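You operate a simulated robot arm through the tools that you are given. There is no shell and no other tool.

The job below is to be done with a simulated robot arm. You get a single attempt, and the scene is never put back.

## Task
Wipe the checked plate clean under the camera, then test it until the display says OK.
Fine: black cloth, back where it lay; camera switch on; plate under the green aim lines before the camera test button. What is to be rubbed or washed off counts as gone when no trace of it is left.

Only the result counts: the job must be done as asked and must still hold three seconds after the hand-in. Knocking over, shifting, dropping, spilling or breaking anything else fails it. Flat cloth is picked up by pressing the open fingertips on it (5 to 10 N) and closing them slowly along it; thin cloth reads only 2 to 8 mm in the jaws.

## Robot
A 6-joint arm with a three-finger gripper, fixed in place. Base frame: the origin is on the floor under the middle of its stand, x ahead of it, y to its left, z up. Lengths are in mm, angles in rad, forces in N, time in s.
It reaches about 1213 mm from its shoulder. Its first joint turns from -2.897 to 2.897 rad. Payload 4.89 kg.
Tool frame: the origin (TCP) lies between the finger pads and is the grasp point; the fingertips stand 30 mm ahead of it; z points along the fingers, y is the line along which they close. The gripper opens to 164 mm; its body begins 125 mm behind the TCP.
Orientation is that of the tool frame in the base frame, as a unit quaternion [w, x, y, z]. With the fingers straight down and closing along the base's y, the tool's x points along the base's -x, its y along +y and its z along -z.

## Interface
- The arm moves only by the tool drive_tool. Its argument "rows" is a list that holds one entry, the list of rows, each a list of 7 numbers: the shift along the tool's x, y, z in units of 20 mm (1.0 is 20 mm), then the turn, a rotation vector about the tool's x, y, z in units of 6 degrees (1.0 is 6 degrees), then the gripper command, from -1 (fully open) to 1 (shut), values between in proportion. In form: [[[tx, ty, tz, ax, ay, az, hand], ...]]. A call has 1 to 20 rows; each row shifts and turns the commanded pose from where the row before left it, along the tool's axes as they then stand. A call with a number of a shift or a turn outside -1 to 1 is refused whole. Rows are played at 5 a second. More than 50 mm and 0.15 rad between two rows, or a gripper value outside its range, and nothing of the call is played. Where a pose cannot be reached the arm comes as near as it can. A force on the tool above 90 N (or 10 N above the force at the start of the call, whichever is more), or a blocked arm, ends the call early, and 0.2 s more pass. Each finger travels about 108 mm/s and halts on what it meets, pressing with about 26 N; the grip force reading is that of the motor and also rises with nothing between the fingers. The clock runs only during rows and for 0.2 s after the last one: add rows that do not move to give the fingers time. The reply holds the time, the measured pose of the TCP, the force on the tool along the base axes, the opening and the grip force, in the units named above and with some noise, with the torque about the TCP (base axes, N m) and any sound that the robot's microphone picked up.
- Cameras (640 x 400 px; columns grow to the right, rows downward): "scene" is fixed at [48.4, -500.7, 1492.1]; the picture's right is [0.52, -0.85, 0.00], its down [-0.41, -0.25, -0.88] and it looks along [0.75, 0.46, -0.48] (base axes); focal length 330 px, centre (320, 200). "wrist" rides on the gripper at [76, -2, -152] in the tool frame; the picture's right is [0.02, 1.00, 0.00], its down [-0.88, 0.02, -0.47] and it looks along [-0.47, 0.01, 0.88] (tool axes); focal length 247 px, centre (320, 200). There is no depth. A picture from a camera that has moved, and an enlarged one, comes with that camera's place and axes in the base frame and with its lens.
- camera(camera): a new picture of that camera. The clock stands still meanwhile.
- raise_lower(by): moves the trunk up (or, below 0, down) by that many mm; the arm rides with it, the base frame stays. It gives what a move gives, with no picture.
- enlarge(camera, box): a new picture of the part [left, top, right, bottom] of that camera's present view, enlarged. The clock stands still meanwhile.
- finish_job(): hands the job in; it is judged then, once.

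Places have to be worked out from the pictures, the camera data and where the tool is seen. Open the gripper and draw the arm clear of the work before you hand the job in, unless the task says otherwise.

The tools are called after ">>>" by a JSON object that holds its "op" and its "data". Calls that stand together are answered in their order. drive_tool: Moves the arm, as the interface text tells. Its arguments: {"type":"object","properties":{"rows":{"type":"array","items":{"type":"array","items":{"type":"array","items":{"type":"number"}}}}},"required":["rows"]} The other tools are called the same way: raise_lower (by) moves the trunk up or down; camera (camera) takes a picture; enlarge (camera, box) takes an enlarged picture of a part of a camera's view; finish_job () hands the job in.

At the start:

```text
clock: 0.0
ee_pos: [665.4, -57.7, 1216.5]
orientation: [0.0, 0.0, 1.0, 0.0]
ft_force: [-0.1, -0.1, 0.6]
torque: [0.01, 0.0, 0.02]
width: 164.1
grasp_force: 0.1
trunk travel left (down, up): [-175.0, 215.0]
```

scene: 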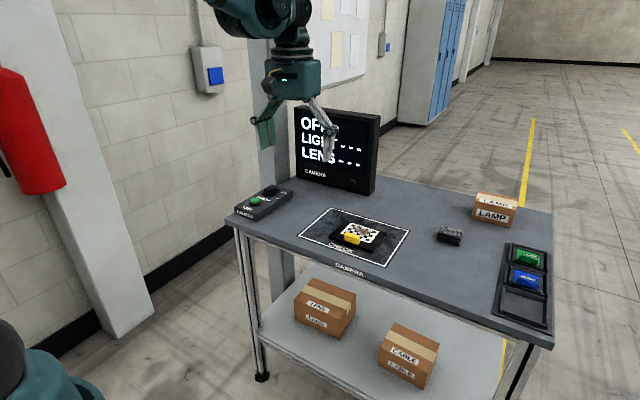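
wrist: 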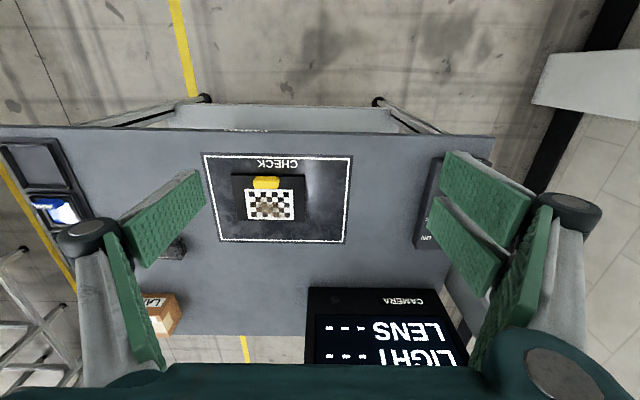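

The scene shows a bench with a checked plate on a mat, a display, a switch box, cloths in trays on the right. I take enlarged pictures to read the details.

>>> {"op": "enlarge", "data": {"camera": "scene", "box": [220, 100, 420, 280]}}

>>> {"op": "enlarge", "data": {"camera": "scene", "box": [420, 180, 580, 350]}}

>>> {"op": "enlarge", "data": {"camera": "wrist", "box": [190, 130, 460, 360]}}

>>> {"op": "enlarge", "data": {"camera": "wrist", "box": [0, 120, 200, 350]}}

```text
2.22 times, centred on (320, 190) of scene
camera zoom: at [48.4, -500.7, 1492.1], right [0.52, -0.85, 0.0], down [-0.41, -0.25, -0.88], along [0.75, 0.46, -0.48], focal length 734 px, centre (320, 222)
```

zoom: 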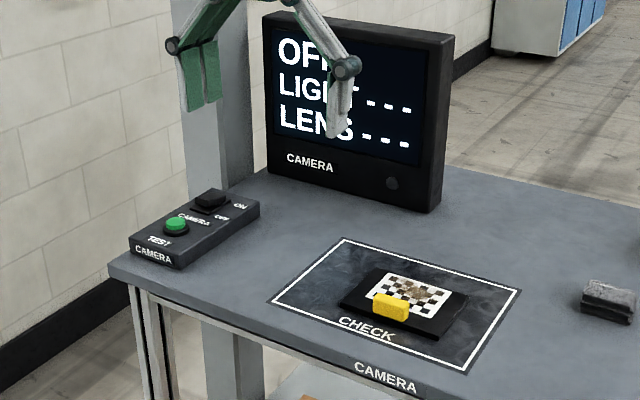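

```text
2.35 times, centred on (500, 265) of scene
camera zoom: at [48.4, -500.7, 1492.1], right [0.52, -0.85, 0.0], down [-0.41, -0.25, -0.88], along [0.75, 0.46, -0.48], focal length 777 px, centre (-104, 47)
```

zoom: 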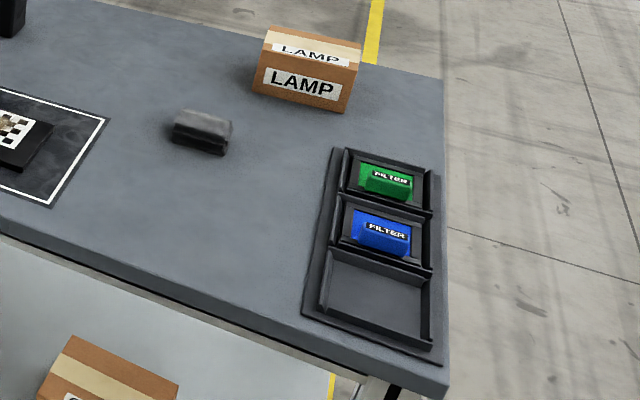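

```text
1.74 times, centred on (325, 245) of wrist
camera zoom: at [589.3, -59.6, 1370.3], right [-0.02, 1.0, 0.0], down [0.88, 0.02, 0.47], along [0.47, 0.01, -0.88], focal length 430 px, centre (311, 122)
```

zoom: 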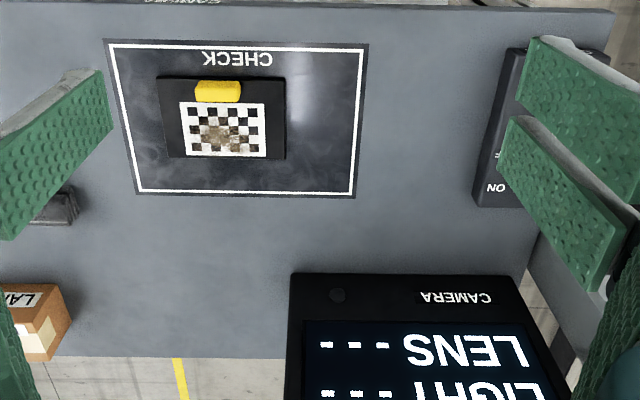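

```text
1.74 times, centred on (100, 235) of wrist
camera zoom: at [589.3, -59.6, 1370.3], right [-0.02, 1.0, 0.0], down [0.88, 0.02, 0.47], along [0.47, 0.01, -0.88], focal length 430 px, centre (703, 139)
```

zoom: 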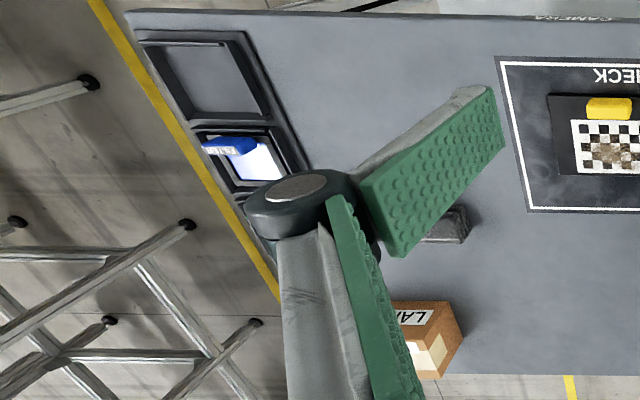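

The plate sits near (844, -160, ~910). I look closer at the small dark block, the switch box and the filter trays to identify the black cloth.

>>> {"op": "enlarge", "data": {"camera": "scene", "box": [425, 215, 475, 250]}}

>>> {"op": "enlarge", "data": {"camera": "scene", "box": [485, 230, 565, 335]}}

>>> {"op": "enlarge", "data": {"camera": "scene", "box": [225, 175, 305, 230]}}

>>> {"op": "enlarge", "data": {"camera": "scene", "box": [290, 200, 420, 275]}}

>>> {"op": "enlarge", "data": {"camera": "scene", "box": [180, 0, 400, 200]}}

>>> {"op": "enlarge", "data": {"camera": "wrist", "box": [210, 150, 350, 245]}}

```text
11.43 times, centred on (450, 232) of scene
camera zoom: at [48.4, -500.7, 1492.1], right [0.52, -0.85, 0.0], down [-0.41, -0.25, -0.88], along [0.75, 0.46, -0.48], focal length 3773 px, centre (-1166, -171)
```

zoom: 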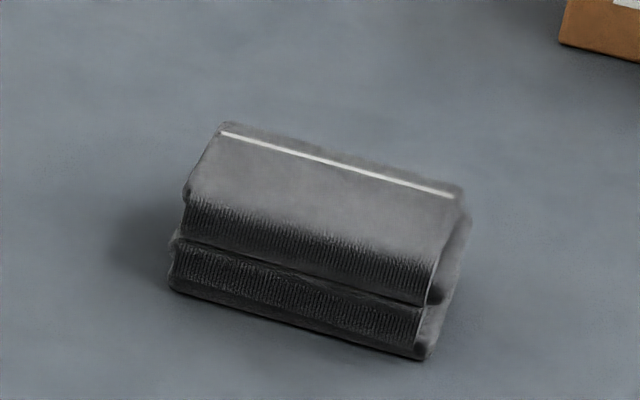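

```text
3.81 times, centred on (525, 282) of scene
camera zoom: at [48.4, -500.7, 1492.1], right [0.52, -0.85, 0.0], down [-0.41, -0.25, -0.88], along [0.75, 0.46, -0.48], focal length 1258 px, centre (-461, -114)
```

zoom: 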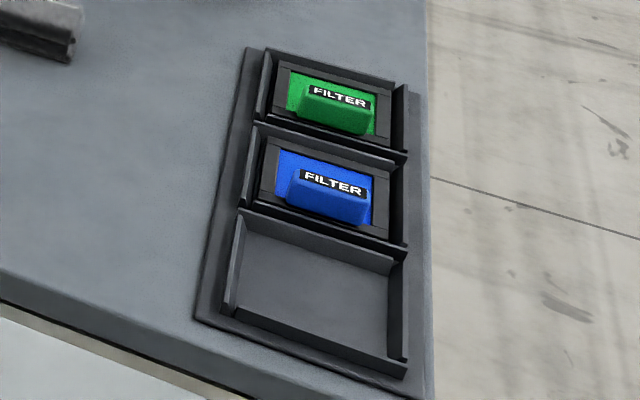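

```text
7.27 times, centred on (265, 202) of scene
camera zoom: at [48.4, -500.7, 1492.1], right [0.52, -0.85, 0.0], down [-0.41, -0.25, -0.88], along [0.75, 0.46, -0.48], focal length 2401 px, centre (720, 182)
```

zoom: 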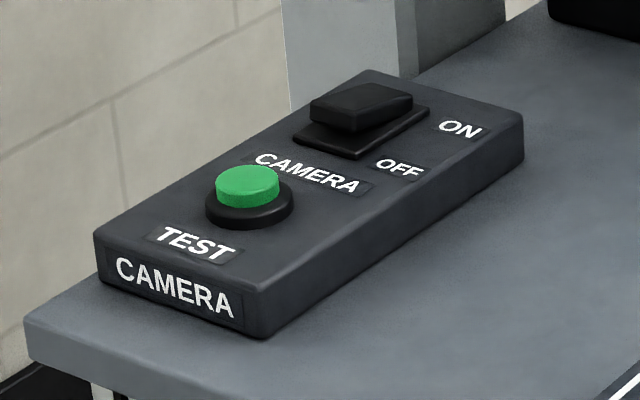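

```text
4.92 times, centred on (355, 238) of scene
camera zoom: at [48.4, -500.7, 1492.1], right [0.52, -0.85, 0.0], down [-0.41, -0.25, -0.88], along [0.75, 0.46, -0.48], focal length 1625 px, centre (148, 15)
```

zoom: 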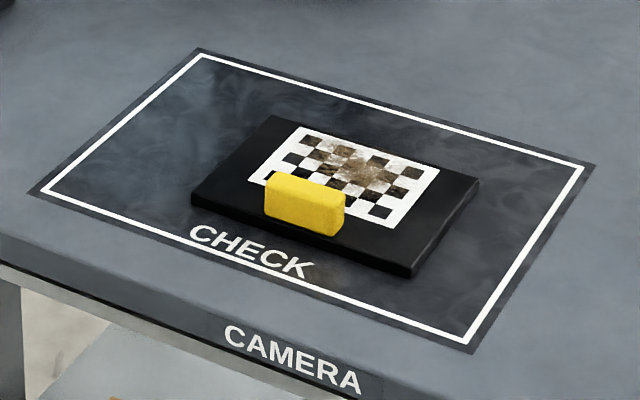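

```text
2.00 times, centred on (290, 100) of scene
camera zoom: at [48.4, -500.7, 1492.1], right [0.52, -0.85, 0.0], down [-0.41, -0.25, -0.88], along [0.75, 0.46, -0.48], focal length 660 px, centre (380, 400)
```

zoom: 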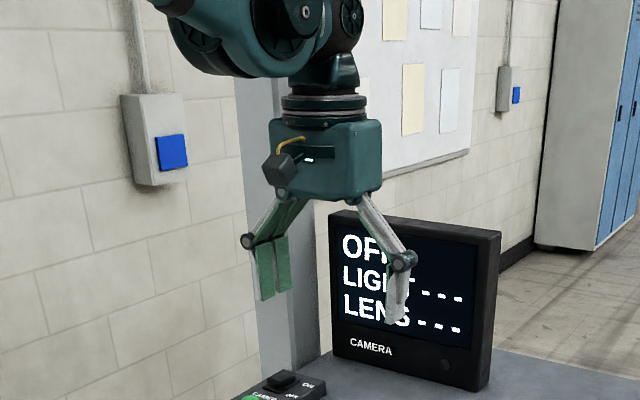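

```text
4.21 times, centred on (280, 198) of wrist
camera zoom: at [589.3, -59.6, 1370.3], right [-0.02, 1.0, 0.0], down [0.88, 0.02, 0.47], along [0.47, 0.01, -0.88], focal length 1040 px, centre (488, 210)
```

zoom: 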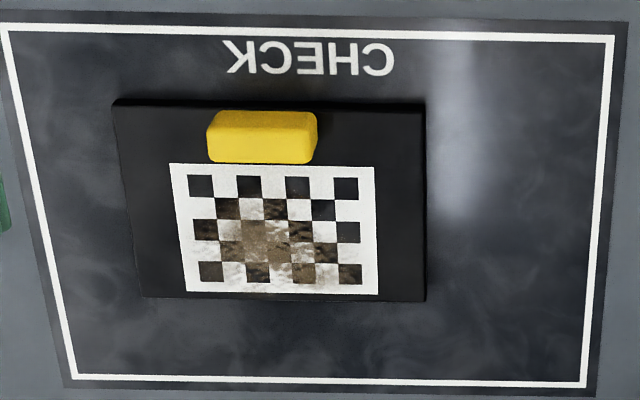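

The folded black cloth lies near (965, -403), and the plate's checked patch is dirty. I want to know where the camera hangs above the bench, so I tilt the gripper forward in place to look around with the wrist camera.

>>> {"op": "drive_tool", "data": {"rows": [[[0, 0, 0, 0, -1, 0, -1], [0, 0, 0, 0, -1, 0, -1], [0, 0, 0, 0, -1, 0, -1], [0, 0, 0, 0, -1, 0, -1], [0, 0, 0, 0, -1, 0, -1], [0, 0, 0, 0, -1, 0, -1], [0, 0, 0, 0, -1, 0, -1], [0, 0, 0, 0, -1, 0, -1], [0, 0, 0, 0, -1, 0, -1], [0, 0, 0, 0, -1, 0, -1]]]}}

>>> {"op": "camera", "data": {"camera": "wrist"}}

>>> {"op": "camera", "data": {"camera": "scene"}}

```text
clock: 2.2
ee_pos: [666.4, -56.8, 1216.2]
orientation: [0.501, 0.0, 0.865, 0.001]
ft_force: [-0.4, -0.3, -0.2]
torque: [0.01, 0.03, -0.01]
width: 164.1
grasp_force: 0.2
trunk travel left (down, up): [-175.0, 215.0]
```

```text
taken
camera wrist: at [496.0, -59.6, 1227.8], right [-0.01, 1.0, -0.02], down [0.03, 0.02, 1.0], along [1.0, 0.01, -0.03], focal length 247 px, centre (320, 200)
```

wrist: 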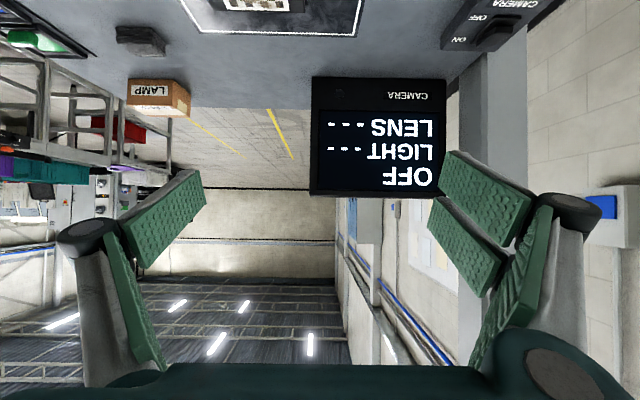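

```text
taken
```

scene: 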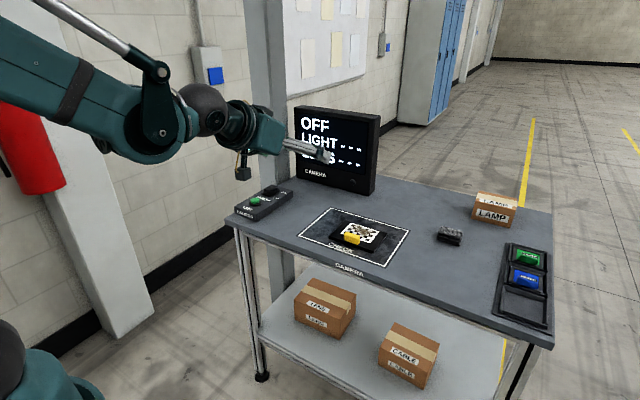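

The grey column behind the bench runs upward out of view. I tilt a further 30° to see whether anything overhangs the mat.

>>> {"op": "drive_tool", "data": {"rows": [[[0, 0, 0, 0, -1, 0, -1], [0, 0, 0, 0, -1, 0, -1], [0, 0, 0, 0, -1, 0, -1], [0, 0, 0, 0, -1, 0, -1], [0, 0, 0, 0, -1, 0, -1]]]}}

>>> {"op": "camera", "data": {"camera": "wrist"}}

```text
clock: 3.4
ee_pos: [665.4, -57.0, 1217.1]
orientation: [0.707, 0.0, 0.707, -0.002]
ft_force: [-2.2, 0.3, 1.2]
torque: [0.03, 0.12, -0.03]
width: 164.2
grasp_force: 0.0
trunk travel left (down, up): [-175.0, 215.0]
```

```text
taken
camera wrist: at [512.7, -59.9, 1141.9], right [0.0, 1.0, -0.03], down [-0.47, 0.02, 0.88], along [0.88, 0.01, 0.47], focal length 247 px, centre (320, 200)
```

wrist: 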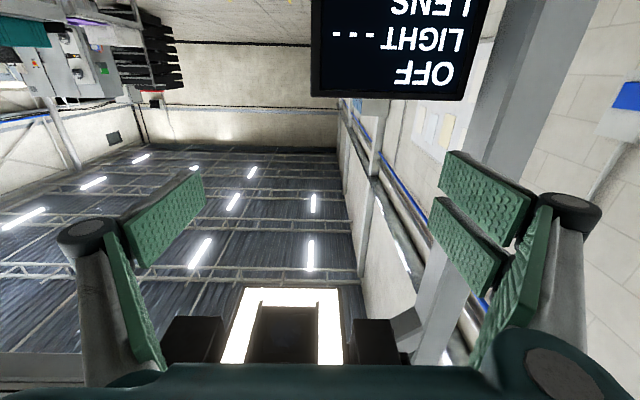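

A ring light and camera hang over the mat at about z 1640 or above, clear of low work. I swing the fingers back to straight down.

>>> {"op": "drive_tool", "data": {"rows": [[[0, 0, 0, 0, 1, 0, -1], [0, 0, 0, 0, 1, 0, -1], [0, 0, 0, 0, 1, 0, -1], [0, 0, 0, 0, 1, 0, -1], [0, 0, 0, 0, 1, 0, -1], [0, 0, 0, 0, 1, 0, -1], [0, 0, 0, 0, 1, 0, -1], [0, 0, 0, 0, 1, 0, -1], [0, 0, 0, 0, 1, 0, -1], [0, 0, 0, 0, 1, 0, -1], [0, 0, 0, 0, 1, 0, -1], [0, 0, 0, 0, 1, 0, -1], [0, 0, 0, 0, 1, 0, -1], [0, 0, 0, 0, 1, 0, -1], [0, 0, 0, 0, 1, 0, 1], [0, 0, 0, 0, 0, 0, 1]]]}}

>>> {"op": "camera", "data": {"camera": "wrist"}}

>>> {"op": "camera", "data": {"camera": "scene"}}

```text
clock: 6.8
ee_pos: [666.3, -57.3, 1216.9]
orientation: [0.0, 0.001, 1.0, 0.0]
ft_force: [0.8, -0.7, -0.7]
torque: [0.02, 0.12, 0.0]
width: 38.4
grasp_force: 1.7
trunk travel left (down, up): [-175.0, 215.0]
```

```text
taken
camera wrist: at [590.1, -59.4, 1369.9], right [-0.02, 1.0, 0.0], down [0.88, 0.02, 0.47], along [0.47, 0.01, -0.88], focal length 247 px, centre (320, 200)
```

wrist: 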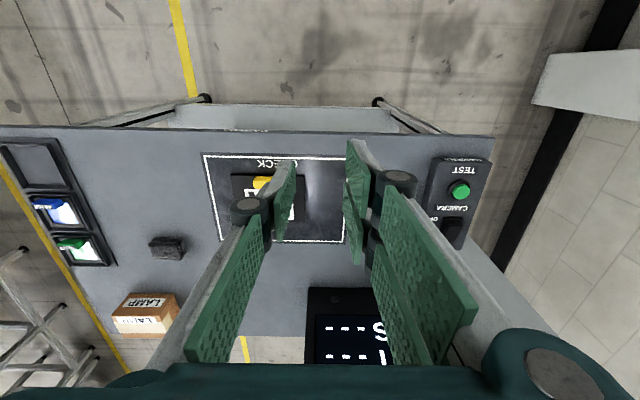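

```text
taken
```

scene: 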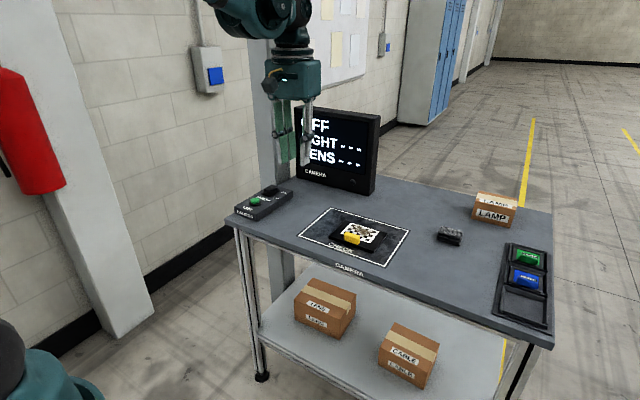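

The switch box, test button and cloth are now visible from the wrist. I enlarge them to fix their positions.

>>> {"op": "enlarge", "data": {"camera": "wrist", "box": [400, 135, 520, 260]}}

>>> {"op": "enlarge", "data": {"camera": "wrist", "box": [120, 210, 220, 280]}}

>>> {"op": "enlarge", "data": {"camera": "scene", "box": [225, 175, 305, 230]}}

```text
3.20 times, centred on (460, 198) of wrist
camera zoom: at [590.1, -59.4, 1369.9], right [-0.02, 1.0, 0.0], down [0.88, 0.02, 0.47], along [0.47, 0.01, -0.88], focal length 790 px, centre (-128, 208)
```

zoom: 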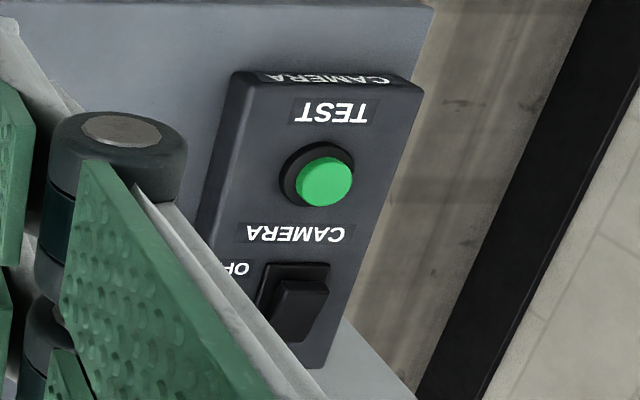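

```text
5.71 times, centred on (170, 245) of wrist
camera zoom: at [590.1, -59.4, 1369.9], right [-0.02, 1.0, 0.0], down [0.88, 0.02, 0.47], along [0.47, 0.01, -0.88], focal length 1411 px, centre (1177, -57)
```

zoom: 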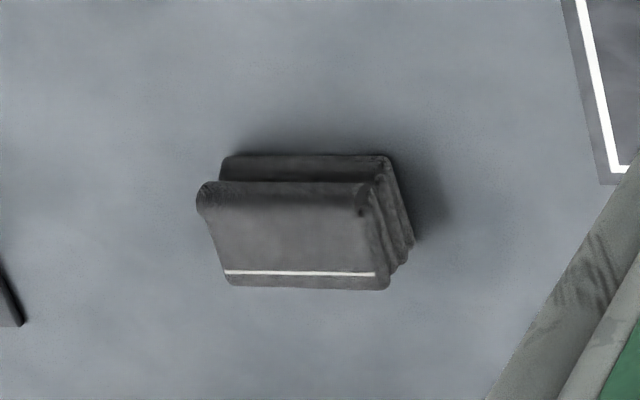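

```text
7.27 times, centred on (265, 202) of scene
camera zoom: at [48.4, -500.7, 1492.1], right [0.52, -0.85, 0.0], down [-0.41, -0.25, -0.88], along [0.75, 0.46, -0.48], focal length 2401 px, centre (720, 182)
```

zoom: 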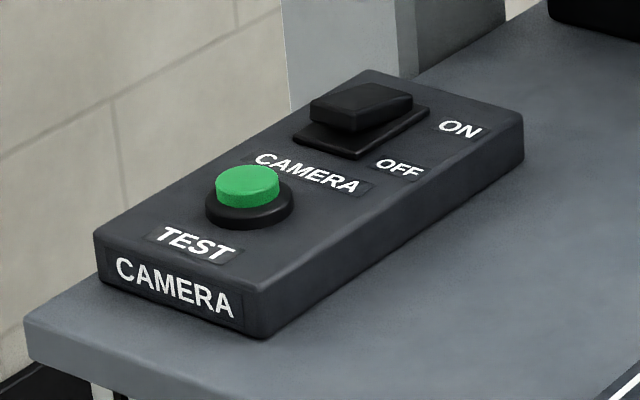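

The test button top is near (796, 221, 939). I zoom on the rocker to see which side is up.

>>> {"op": "enlarge", "data": {"camera": "scene", "box": [258, 180, 290, 200]}}

>>> {"op": "enlarge", "data": {"camera": "wrist", "box": [430, 205, 480, 255]}}

```text
16.00 times, centred on (274, 190) of scene
camera zoom: at [48.4, -500.7, 1492.1], right [0.52, -0.85, 0.0], down [-0.41, -0.25, -0.88], along [0.75, 0.46, -0.48], focal length 5282 px, centre (1056, 360)
```

zoom: 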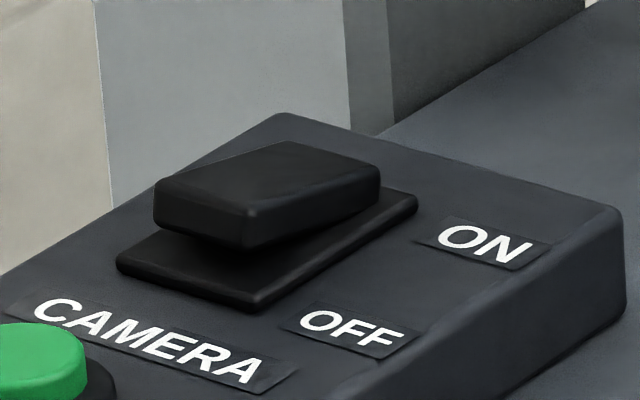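

```text
8.00 times, centred on (455, 230) of wrist
camera zoom: at [590.1, -59.4, 1369.9], right [-0.02, 1.0, 0.0], down [0.88, 0.02, 0.47], along [0.47, 0.01, -0.88], focal length 1976 px, centre (-760, -40)
```

zoom: 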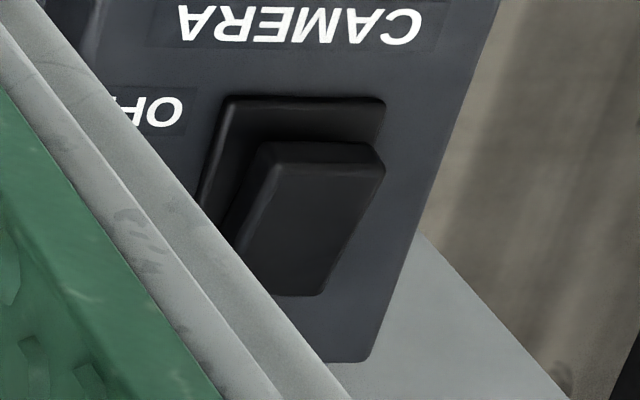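

The rocker's near (OFF-label) end stands up and its far end is down. I look at the nearly closed gripper's fingertips to know what footprint presses on it.

>>> {"op": "drive_tool", "data": {"rows": [[[0, 0, 0, 0, 0, 0, 1], [0, 0, 0, 0, 0, 0, 1], [0, 0, 0, 0, 0, 0, 1]]]}}

>>> {"op": "enlarge", "data": {"camera": "scene", "box": [240, 40, 360, 200]}}

>>> {"op": "camera", "data": {"camera": "wrist"}}

```text
clock: 7.6
ee_pos: [666.3, -58.1, 1216.0]
orientation: [0.001, 0.0, 1.0, 0.001]
ft_force: [0.2, -0.4, -0.6]
torque: [0.0, -0.01, -0.02]
width: 0.1
grasp_force: 25.7
trunk travel left (down, up): [-175.0, 215.0]
```

```text
2.50 times, centred on (300, 120) of scene
camera zoom: at [48.4, -500.7, 1492.1], right [0.52, -0.85, 0.0], down [-0.41, -0.25, -0.88], along [0.75, 0.46, -0.48], focal length 825 px, centre (370, 400)
```

zoom: 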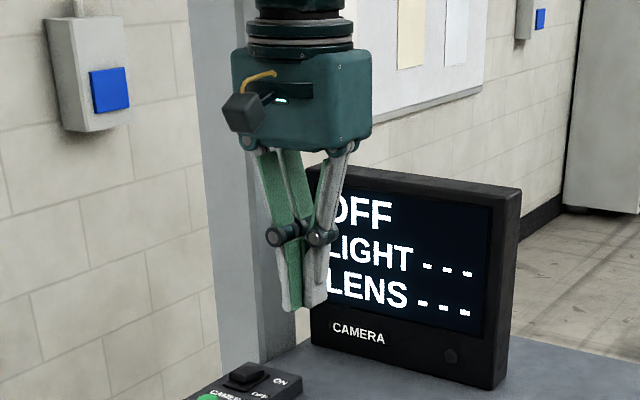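

```text
taken
camera wrist: at [589.3, -59.4, 1370.1], right [-0.02, 1.0, 0.0], down [0.88, 0.02, 0.47], along [0.47, 0.01, -0.88], focal length 247 px, centre (320, 200)
```

wrist: 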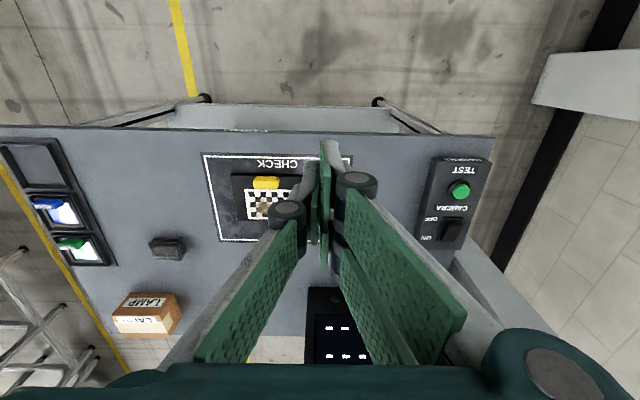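

The gripper is shut; I enlarge the fingertips in both views to measure their width in x.

>>> {"op": "enlarge", "data": {"camera": "scene", "box": [280, 110, 340, 165]}}

>>> {"op": "enlarge", "data": {"camera": "wrist", "box": [260, 130, 400, 280]}}

>>> {"op": "enlarge", "data": {"camera": "wrist", "box": [400, 145, 510, 255]}}

```text
7.27 times, centred on (310, 138) of scene
camera zoom: at [48.4, -500.7, 1492.1], right [0.52, -0.85, 0.0], down [-0.41, -0.25, -0.88], along [0.75, 0.46, -0.48], focal length 2401 px, centre (393, 654)
```

zoom: 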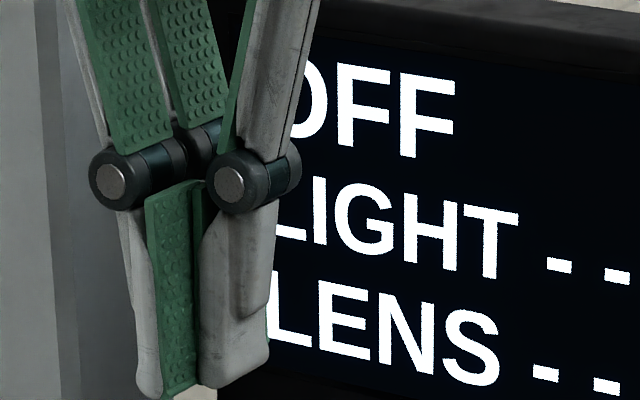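

```text
2.67 times, centred on (330, 205) of wrist
camera zoom: at [589.3, -59.4, 1370.1], right [-0.02, 1.0, 0.0], down [0.88, 0.02, 0.47], along [0.47, 0.01, -0.88], focal length 659 px, centre (293, 187)
```

zoom: 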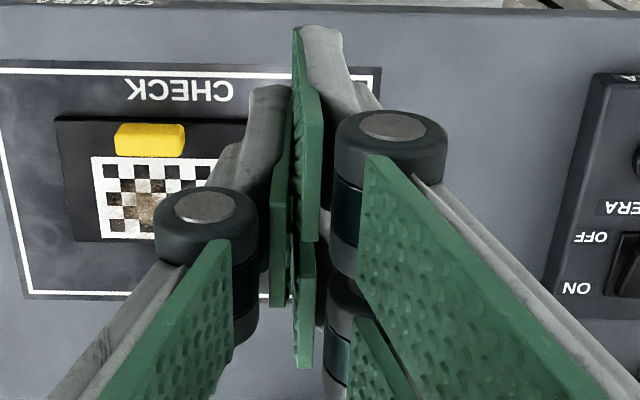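

```text
3.64 times, centred on (455, 200) of wrist
camera zoom: at [589.3, -59.4, 1370.1], right [-0.02, 1.0, 0.0], down [0.88, 0.02, 0.47], along [0.47, 0.01, -0.88], focal length 898 px, centre (-171, 200)
```

zoom: 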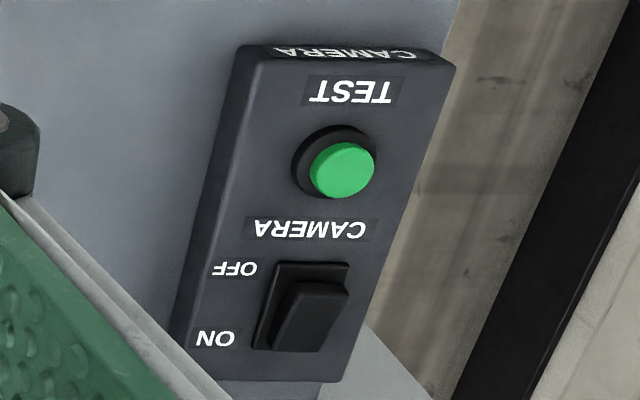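

Fingertip footprint is about ±29 mm in x and ±15 mm in y. I move over the rocker's raised near end at about (856, 222), keeping height.

>>> {"op": "drive_tool", "data": {"rows": [[[-0.679, 1, 0, 0, 0, 0, 1], [-0.679, 1, 0, 0, 0, 0, 1], [-0.679, 1, 0, 0, 0, 0, 1], [-0.679, 1, 0, 0, 0, 0, 1], [-0.679, 1, 0, 0, 0, 0, 1], [-0.679, 1, 0, 0, 0, 0, 1], [-0.679, 1, 0, 0, 0, 0, 1], [-0.679, 1, 0, 0, 0, 0, 1], [-0.679, 1, 0, 0, 0, 0, 1], [-0.679, 1, 0, 0, 0, 0, 1], [-0.679, 1, 0, 0, 0, 0, 1], [-0.679, 1, 0, 0, 0, 0, 1], [-0.679, 1, 0, 0, 0, 0, 1], [-0.679, 1, 0, 0, 0, 0, 1], [0, 0, 1, 0, 0, 0, 1], [0, 0, 1, 0, 0, 0, 1], [0, 0, 1, 0, 0, 0, 1], [0, 0, 1, 0, 0, 0, 1]]]}}

>>> {"op": "camera", "data": {"camera": "wrist"}}

>>> {"op": "camera", "data": {"camera": "scene"}}

```text
clock: 11.4
ee_pos: [857.2, 221.8, 1137.4]
orientation: [0.001, 0.0, 1.0, 0.0]
ft_force: [0.0, -0.3, -0.3]
torque: [0.04, -0.06, 0.0]
width: 0.1
grasp_force: 26.2
trunk travel left (down, up): [-175.0, 215.0]
```

```text
taken
camera wrist: at [780.3, 218.8, 1290.4], right [-0.02, 1.0, 0.0], down [0.88, 0.02, 0.47], along [0.47, 0.01, -0.88], focal length 247 px, centre (320, 200)
```

wrist: 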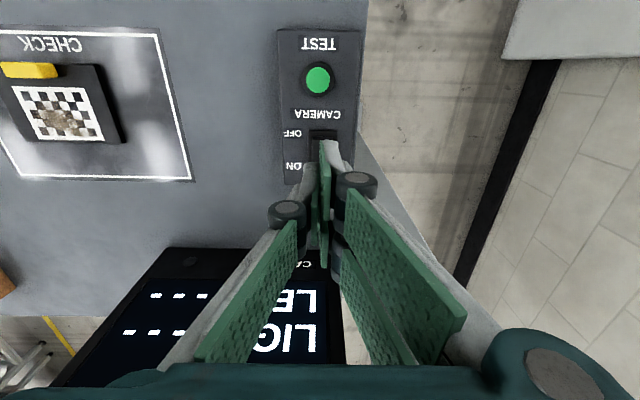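

```text
taken
```

scene: 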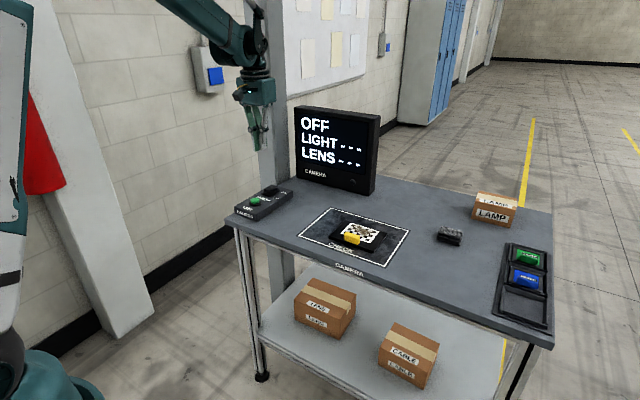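

The tool is right over the box; I enlarge to check rocker alignment before descending.

>>> {"op": "enlarge", "data": {"camera": "wrist", "box": [260, 20, 380, 200]}}

```text
2.22 times, centred on (320, 110) of wrist
camera zoom: at [780.3, 218.8, 1290.4], right [-0.02, 1.0, 0.0], down [0.88, 0.02, 0.47], along [0.47, 0.01, -0.88], focal length 549 px, centre (320, 400)
```

zoom: 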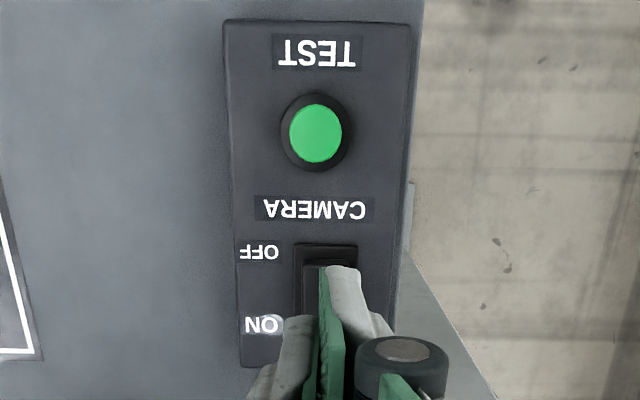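

Alignment looks right: rocker near edge about x 869, y 222. I descend to just above it and then feel for contact.

>>> {"op": "drive_tool", "data": {"rows": [[[0, 0, 1, 0, 0, 0, 1], [0, 0, 1, 0, 0, 0, 1], [0, 0, 1, 0, 0, 0, 1], [0, 0, 1, 0, 0, 0, 1], [0, 0, 1, 0, 0, 0, 1], [0, 0, 1, 0, 0, 0, 1], [0, 0, 1, 0, 0, 0, 1], [0, 0, 0.5, 0, 0, 0, 1], [0, 0, 0.2, 0, 0, 0, 1]]]}}

>>> {"op": "enlarge", "data": {"camera": "scene", "box": [225, 150, 325, 230]}}

>>> {"op": "enlarge", "data": {"camera": "wrist", "box": [260, 20, 380, 200]}}

```text
clock: 13.4
ee_pos: [856.3, 222.8, 982.7]
orientation: [0.0, 0.0, 1.0, -0.001]
ft_force: [-0.4, -0.7, -0.7]
torque: [0.0, 0.01, 0.02]
width: 0.0
grasp_force: 26.2
trunk travel left (down, up): [-175.0, 215.0]
```

```text
5.00 times, centred on (275, 190) of scene
camera zoom: at [48.4, -500.7, 1492.1], right [0.52, -0.85, 0.0], down [-0.41, -0.25, -0.88], along [0.75, 0.46, -0.48], focal length 1651 px, centre (545, 250)
```

zoom: 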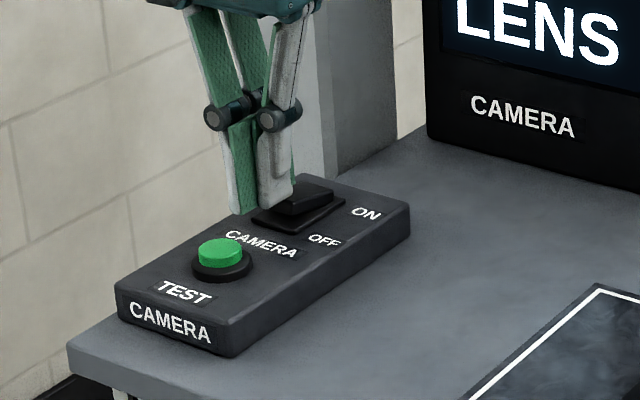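

```text
2.22 times, centred on (320, 110) of wrist
camera zoom: at [779.4, 220.1, 1136.5], right [-0.02, 1.0, 0.0], down [0.88, 0.02, 0.47], along [0.47, 0.01, -0.88], focal length 549 px, centre (320, 400)
```

zoom: 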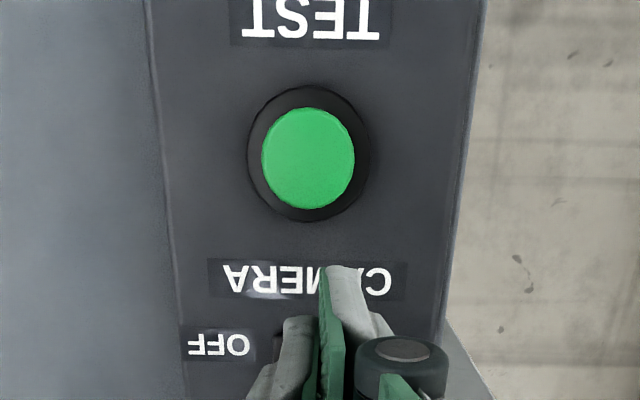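

The tip is about 10 mm above the raised end and clear of the TEST button. I lower in 2 mm steps.

>>> {"op": "drive_tool", "data": {"rows": [[[0, 0, 0.1, 0, 0, 0, 1], [0, 0, 0.1, 0, 0, 0, 1], [0, 0, 0.1, 0, 0, 0, 1], [0, 0, 0.1, 0, 0, 0, 1], [0, 0, 0.1, 0, 0, 0, 1], [0, 0, 0.1, 0, 0, 0, 1]]]}}

```text
clock: 14.8
ee_pos: [855.4, 222.2, 973.2]
orientation: [0.001, 0.0, 1.0, -0.001]
ft_force: [-4.2, 1.2, 31.5]
torque: [0.12, -0.85, 0.09]
width: 0.0
grasp_force: 44.8
trunk travel left (down, up): [-175.0, 215.0]
```

Contact with 31 N. I look at the display and rocker before pressing further.

>>> {"op": "camera", "data": {"camera": "scene"}}

>>> {"op": "enlarge", "data": {"camera": "scene", "box": [245, 165, 305, 215]}}

```text
taken
```

scene: 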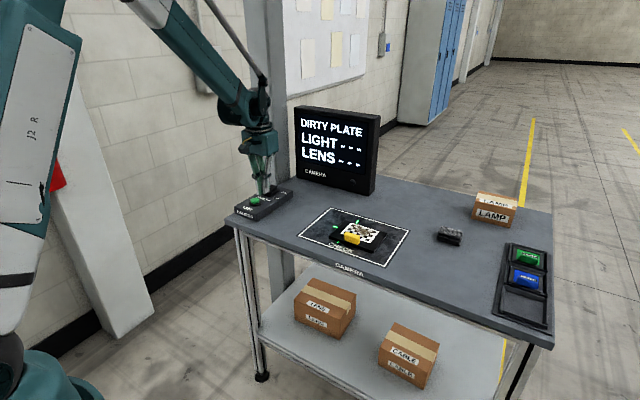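

```text
8.00 times, centred on (275, 190) of scene
camera zoom: at [48.4, -500.7, 1492.1], right [0.52, -0.85, 0.0], down [-0.41, -0.25, -0.88], along [0.75, 0.46, -0.48], focal length 2641 px, centre (680, 280)
```

zoom: 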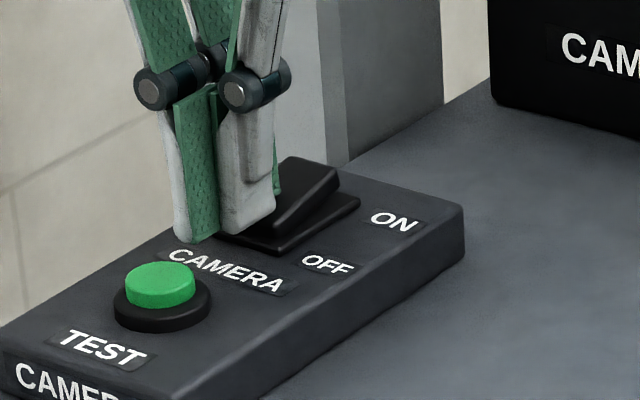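

The display switched to "DIRTY PLATE" and green aim lines appeared, so the camera is on. I lift straight up off the rocker and look.

>>> {"op": "drive_tool", "data": {"rows": [[[0, 0, -0.3, 0, 0, 0, 1], [0, 0, -1, 0, 0, 0, 1], [0, 0, -1, 0, 0, 0, 1], [0, 0, -1, 0, 0, 0, 1], [0, 0, -1, 0, 0, 0, 1], [0, 0, -1, 0, 0, 0, 1], [0, 0, -1, 0, 0, 0, 1], [0, 0, -1, 0, 0, 0, 1]]]}}

>>> {"op": "enlarge", "data": {"camera": "scene", "box": [290, 200, 420, 275]}}

>>> {"op": "enlarge", "data": {"camera": "scene", "box": [225, 90, 395, 225]}}

>>> {"op": "camera", "data": {"camera": "wrist"}}

```text
clock: 16.6
ee_pos: [859.2, 223.2, 1118.0]
orientation: [0.0, 0.0, 1.0, 0.0]
ft_force: [1.1, -0.3, 0.0]
torque: [-0.02, 0.08, 0.0]
width: 0.2
grasp_force: 44.9
trunk travel left (down, up): [-175.0, 215.0]
```

```text
4.92 times, centred on (355, 238) of scene
camera zoom: at [48.4, -500.7, 1492.1], right [0.52, -0.85, 0.0], down [-0.41, -0.25, -0.88], along [0.75, 0.46, -0.48], focal length 1625 px, centre (148, 15)
```

zoom: 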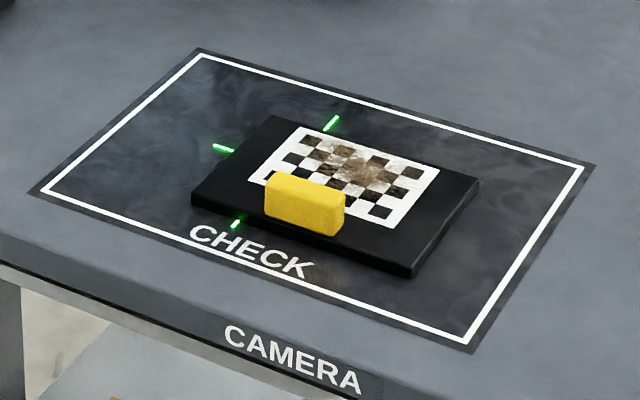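

```text
2.96 times, centred on (310, 158) of scene
camera zoom: at [48.4, -500.7, 1492.1], right [0.52, -0.85, 0.0], down [-0.41, -0.25, -0.88], along [0.75, 0.46, -0.48], focal length 978 px, centre (350, 326)
```

zoom: 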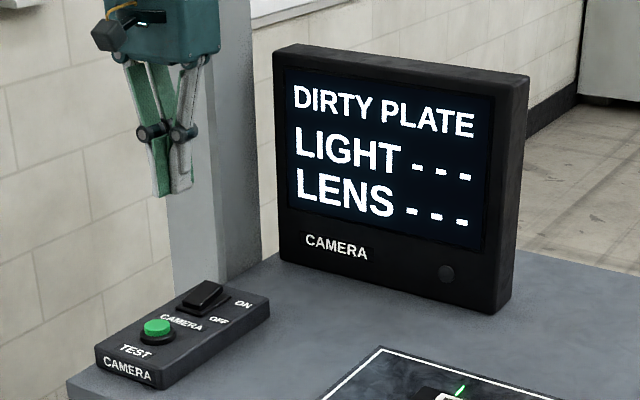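

```text
taken
camera wrist: at [781.9, 221.0, 1271.7], right [-0.02, 1.0, 0.0], down [0.88, 0.02, 0.47], along [0.47, 0.01, -0.88], focal length 247 px, centre (320, 200)
```

wrist: 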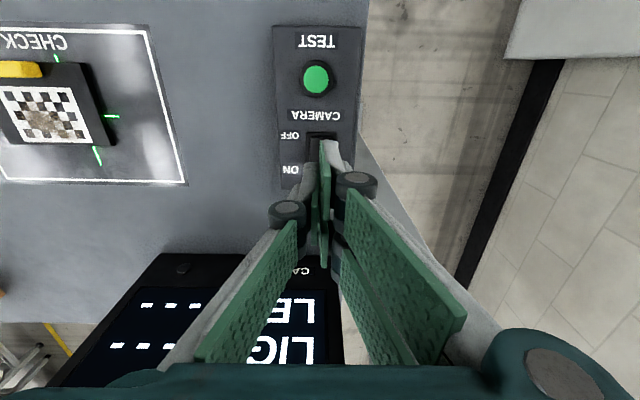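

The plate has to move toward +y to sit under the aim cross. I move over the plate to measure it and the aim lines precisely.

>>> {"op": "drive_tool", "data": {"rows": [[[0.04, -1, 0, 0, 0, 0, 1], [0.04, -1, 0, 0, 0, 0, 1], [0.04, -1, 0, 0, 0, 0, 1], [0.04, -1, 0, 0, 0, 0, 1], [0.04, -1, 0, 0, 0, 0, 1], [0.04, -1, 0, 0, 0, 0, 1], [0.04, -1, 0, 0, 0, 0, 1], [0.04, -1, 0, 0, 0, 0, 1], [0.04, -1, 0, 0, 0, 0, 1], [0.04, -1, 0, 0, 0, 0, 1], [0.04, -1, 0, 0, 0, 0, 1], [0.04, -1, 0, 0, 0, 0, 1], [0.04, -1, 0, 0, 0, 0, 1], [0.04, -1, 0, 0, 0, 0, 1], [0.04, -1, 0, 0, 0, 0, 1], [0.04, -1, 0, 0, 0, 0, 1], [0.04, -1, 0, 0, 0, 0, 1], [0, 0, 0, 0, 0, 0, 1]]]}}

>>> {"op": "camera", "data": {"camera": "wrist"}}

>>> {"op": "enlarge", "data": {"camera": "wrist", "box": [180, 20, 420, 170]}}

```text
clock: 20.4
ee_pos: [840.2, -119.2, 1116.8]
orientation: [-0.001, 0.0, 1.0, 0.0]
ft_force: [-0.6, 0.2, 0.5]
torque: [0.01, 0.01, 0.0]
width: 0.0
grasp_force: 45.2
trunk travel left (down, up): [-175.0, 215.0]
```

```text
taken
camera wrist: at [763.8, -120.8, 1270.5], right [-0.02, 1.0, 0.0], down [0.88, 0.02, 0.47], along [0.47, 0.01, -0.88], focal length 247 px, centre (320, 200)
```

wrist: 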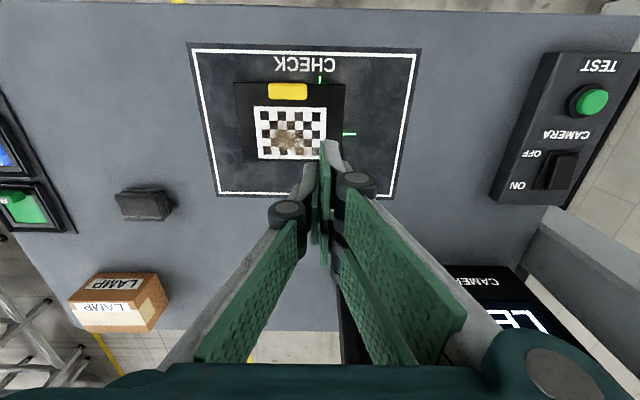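

```text
2.67 times, centred on (300, 95) of wrist
camera zoom: at [763.8, -120.8, 1270.5], right [-0.02, 1.0, 0.0], down [0.88, 0.02, 0.47], along [0.47, 0.01, -0.88], focal length 659 px, centre (373, 480)
```

zoom: 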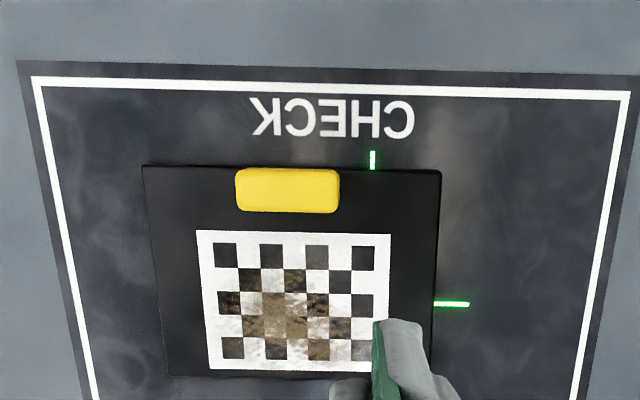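

The aim cross centre reads about (851, -121) while the checked patch is centred near (850, -162). First I fetch the cloth; I move above it at height to see it straight down.

>>> {"op": "drive_tool", "data": {"rows": [[[-0.4, -1, 0, 0, 0, 0, 1], [-0.4, -1, 0, 0, 0, 0, 1], [-0.4, -1, 0, 0, 0, 0, 1], [-0.4, -1, 0, 0, 0, 0, 1], [-0.4, -1, 0, 0, 0, 0, 1], [-0.4, -1, 0, 0, 0, 0, 1], [-0.4, -1, 0, 0, 0, 0, 1], [-0.4, -1, 0, 0, 0, 0, 1], [-0.4, -1, 0, 0, 0, 0, 1], [-0.4, -1, 0, 0, 0, 0, 1], [-0.4, -1, 0, 0, 0, 0, 1], [-0.4, -1, 0, 0, 0, 0, 1], [-0.4, -1, 0, 0, 0, 0, 1], [-0.4, -1, 0, 0, 0, 0, 1], [0, 0, 0, 0, 0, 0, 1]]]}}

>>> {"op": "camera", "data": {"camera": "wrist"}}

>>> {"op": "enlarge", "data": {"camera": "wrist", "box": [250, 70, 390, 170]}}

```text
clock: 23.6
ee_pos: [955.2, -398.5, 1117.3]
orientation: [0.0, 0.001, 1.0, 0.0]
ft_force: [0.0, 0.3, -0.5]
torque: [0.03, 0.0, -0.02]
width: 0.0
grasp_force: 44.8
trunk travel left (down, up): [-175.0, 215.0]
```

```text
taken
camera wrist: at [878.1, -399.9, 1270.7], right [-0.02, 1.0, 0.0], down [0.88, 0.02, 0.47], along [0.47, 0.01, -0.88], focal length 247 px, centre (320, 200)
```

wrist: 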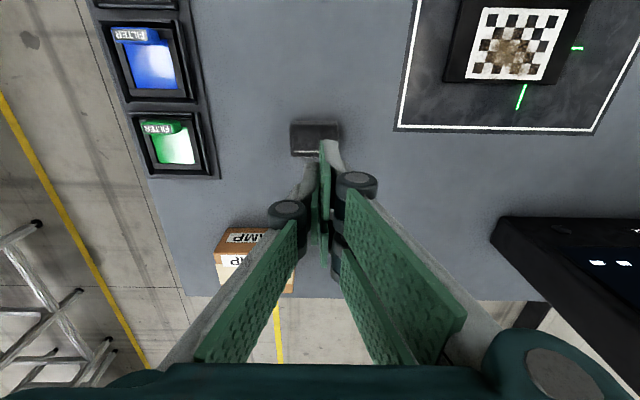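

```text
4.00 times, centred on (320, 120) of wrist
camera zoom: at [878.1, -399.9, 1270.7], right [-0.02, 1.0, 0.0], down [0.88, 0.02, 0.47], along [0.47, 0.01, -0.88], focal length 988 px, centre (320, 520)
```

zoom: 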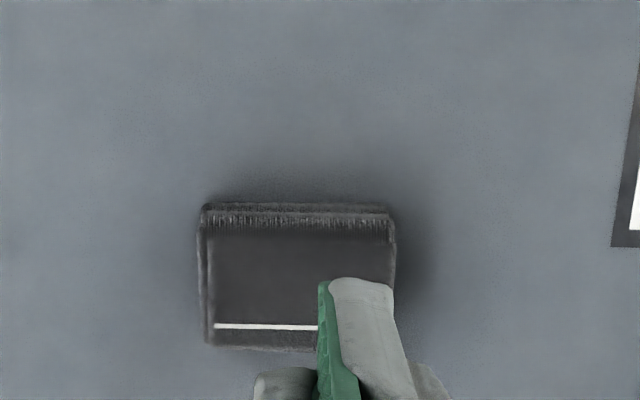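

The cloth is about 69 mm in y by 46 mm in x, centred near (971, -406), aligned with the axes. I centre over it, open fully and descend part way.

>>> {"op": "drive_tool", "data": {"rows": [[[-0.4, -0.19, 0, 0, 0, 0, -1], [-0.39, -0.19, 0, 0, 0, 0, -1], [0, 0, 0, 0, 0, 0, -1], [0, 0, 0, 0, 0, 0, -1], [0, 0, 0, 0, 0, 0, -1], [0, 0, 1, 0, 0, 0, -1], [0, 0, 1, 0, 0, 0, -1], [0, 0, 1, 0, 0, 0, -1], [0, 0, 1, 0, 0, 0, -1], [0, 0, 1, 0, 0, 0, -1], [0, 0, 0, 0, 0, 0, -1]]]}}

>>> {"op": "camera", "data": {"camera": "wrist"}}

>>> {"op": "enlarge", "data": {"camera": "scene", "box": [400, 160, 500, 260]}}

```text
clock: 26.0
ee_pos: [970.5, -404.8, 1017.6]
orientation: [0.0, 0.001, 1.0, 0.001]
ft_force: [0.2, -0.3, -0.5]
torque: [0.05, 0.04, 0.0]
width: 164.0
grasp_force: 0.1
trunk travel left (down, up): [-175.0, 215.0]
```

```text
taken
camera wrist: at [894.2, -406.8, 1170.1], right [-0.02, 1.0, 0.0], down [0.88, 0.02, 0.47], along [0.47, 0.01, -0.88], focal length 247 px, centre (320, 200)
```

wrist: 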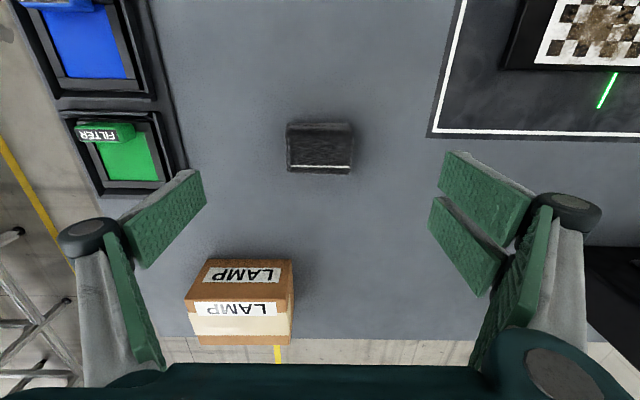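

```text
4.00 times, centred on (450, 210) of scene
camera zoom: at [48.4, -500.7, 1492.1], right [0.52, -0.85, 0.0], down [-0.41, -0.25, -0.88], along [0.75, 0.46, -0.48], focal length 1320 px, centre (-200, 160)
```

zoom: 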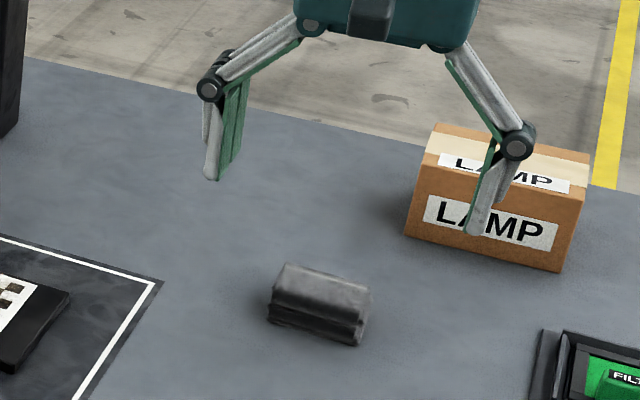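

Cloth centre confirmed near (972, -405). I descend so the fingertips end at about z 905, about half way down the cloth block, leaving its lower part free for wiping.

>>> {"op": "drive_tool", "data": {"rows": [[[0, 0, 1, 0, 0, 0, -1], [0, 0, 1, 0, 0, 0, -1], [0, 0, 1, 0, 0, 0, -1], [0, 0, 0.6, 0, 0, 0, -1], [0, 0, 0.4, 0, 0, 0, -1], [0, 0, 0, 0, 0, 0, -1]]]}}

>>> {"op": "enlarge", "data": {"camera": "scene", "box": [410, 190, 490, 260]}}

>>> {"op": "camera", "data": {"camera": "wrist"}}

```text
clock: 27.4
ee_pos: [970.8, -405.8, 938.4]
orientation: [0.0, 0.0, 1.0, 0.0]
ft_force: [0.9, -0.3, 0.1]
torque: [0.01, -0.03, -0.01]
width: 163.7
grasp_force: 0.1
trunk travel left (down, up): [-175.0, 215.0]
```

```text
5.71 times, centred on (450, 225) of scene
camera zoom: at [48.4, -500.7, 1492.1], right [0.52, -0.85, 0.0], down [-0.41, -0.25, -0.88], along [0.75, 0.46, -0.48], focal length 1886 px, centre (-423, 57)
```

zoom: 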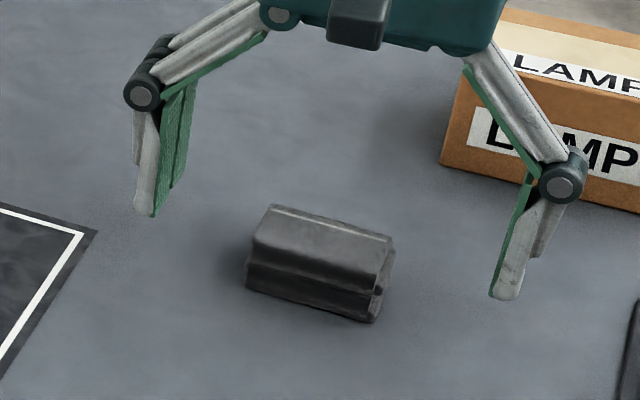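

```text
taken
camera wrist: at [893.7, -407.8, 1090.2], right [-0.02, 1.0, 0.0], down [0.88, 0.02, 0.47], along [0.47, 0.01, -0.88], focal length 247 px, centre (320, 200)
```

wrist: 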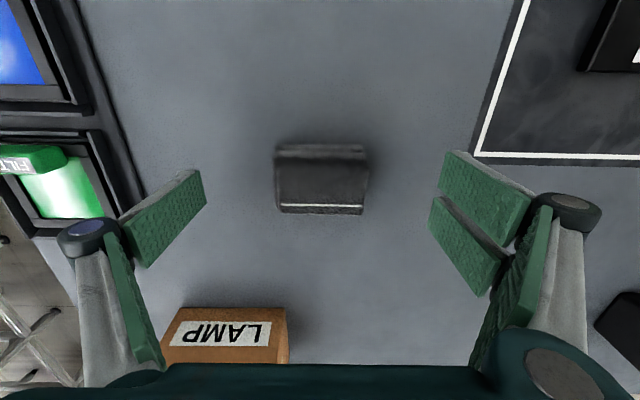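

Fingers straddle the cloth with tips near z 908. I close slowly onto its ends.

>>> {"op": "drive_tool", "data": {"rows": [[[0, 0, 0, 0, 0, 0, -0.6], [0, 0, 0, 0, 0, 0, -0.3], [0, 0, 0, 0, 0, 0, 0], [0, 0, 0, 0, 0, 0, 0.05], [0, 0, 0, 0, 0, 0, 0.1], [0, 0, 0, 0, 0, 0, 0.15], [0, 0, 0, 0, 0, 0, 0.2], [0, 0, 0, 0, 0, 0, 0.25], [0, 0, 0, 0, 0, 0, 0.3], [0, 0, 0, 0, 0, 0, 0.3]]]}}

>>> {"op": "enlarge", "data": {"camera": "scene", "box": [410, 190, 490, 260]}}

>>> {"op": "camera", "data": {"camera": "wrist"}}

```text
clock: 29.6
ee_pos: [970.3, -405.6, 936.8]
orientation: [0.0, 0.0, 1.0, -0.001]
ft_force: [1.0, 0.5, 2.0]
torque: [0.06, 0.02, -0.02]
width: 69.1
grasp_force: 25.9
trunk travel left (down, up): [-175.0, 215.0]
```

```text
5.71 times, centred on (450, 225) of scene
camera zoom: at [48.4, -500.7, 1492.1], right [0.52, -0.85, 0.0], down [-0.41, -0.25, -0.88], along [0.75, 0.46, -0.48], focal length 1886 px, centre (-423, 57)
```

zoom: 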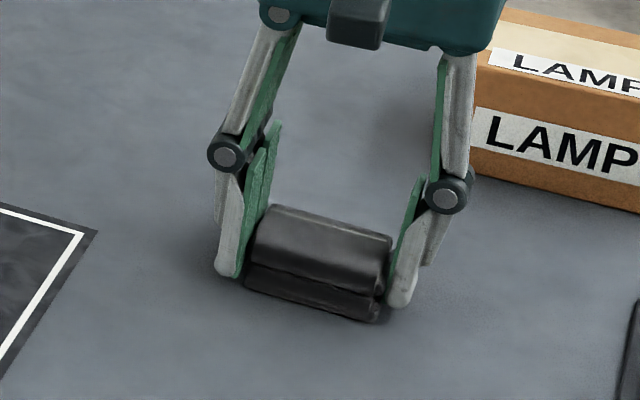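

```text
taken
camera wrist: at [893.6, -407.7, 1090.5], right [-0.02, 1.0, 0.0], down [0.88, 0.02, 0.47], along [0.47, 0.01, -0.88], focal length 247 px, centre (320, 200)
```

wrist: 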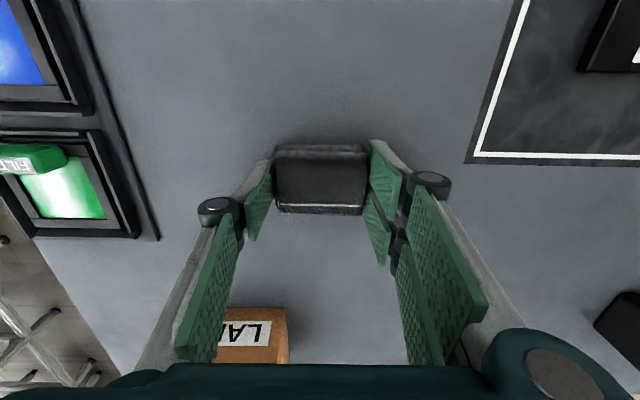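

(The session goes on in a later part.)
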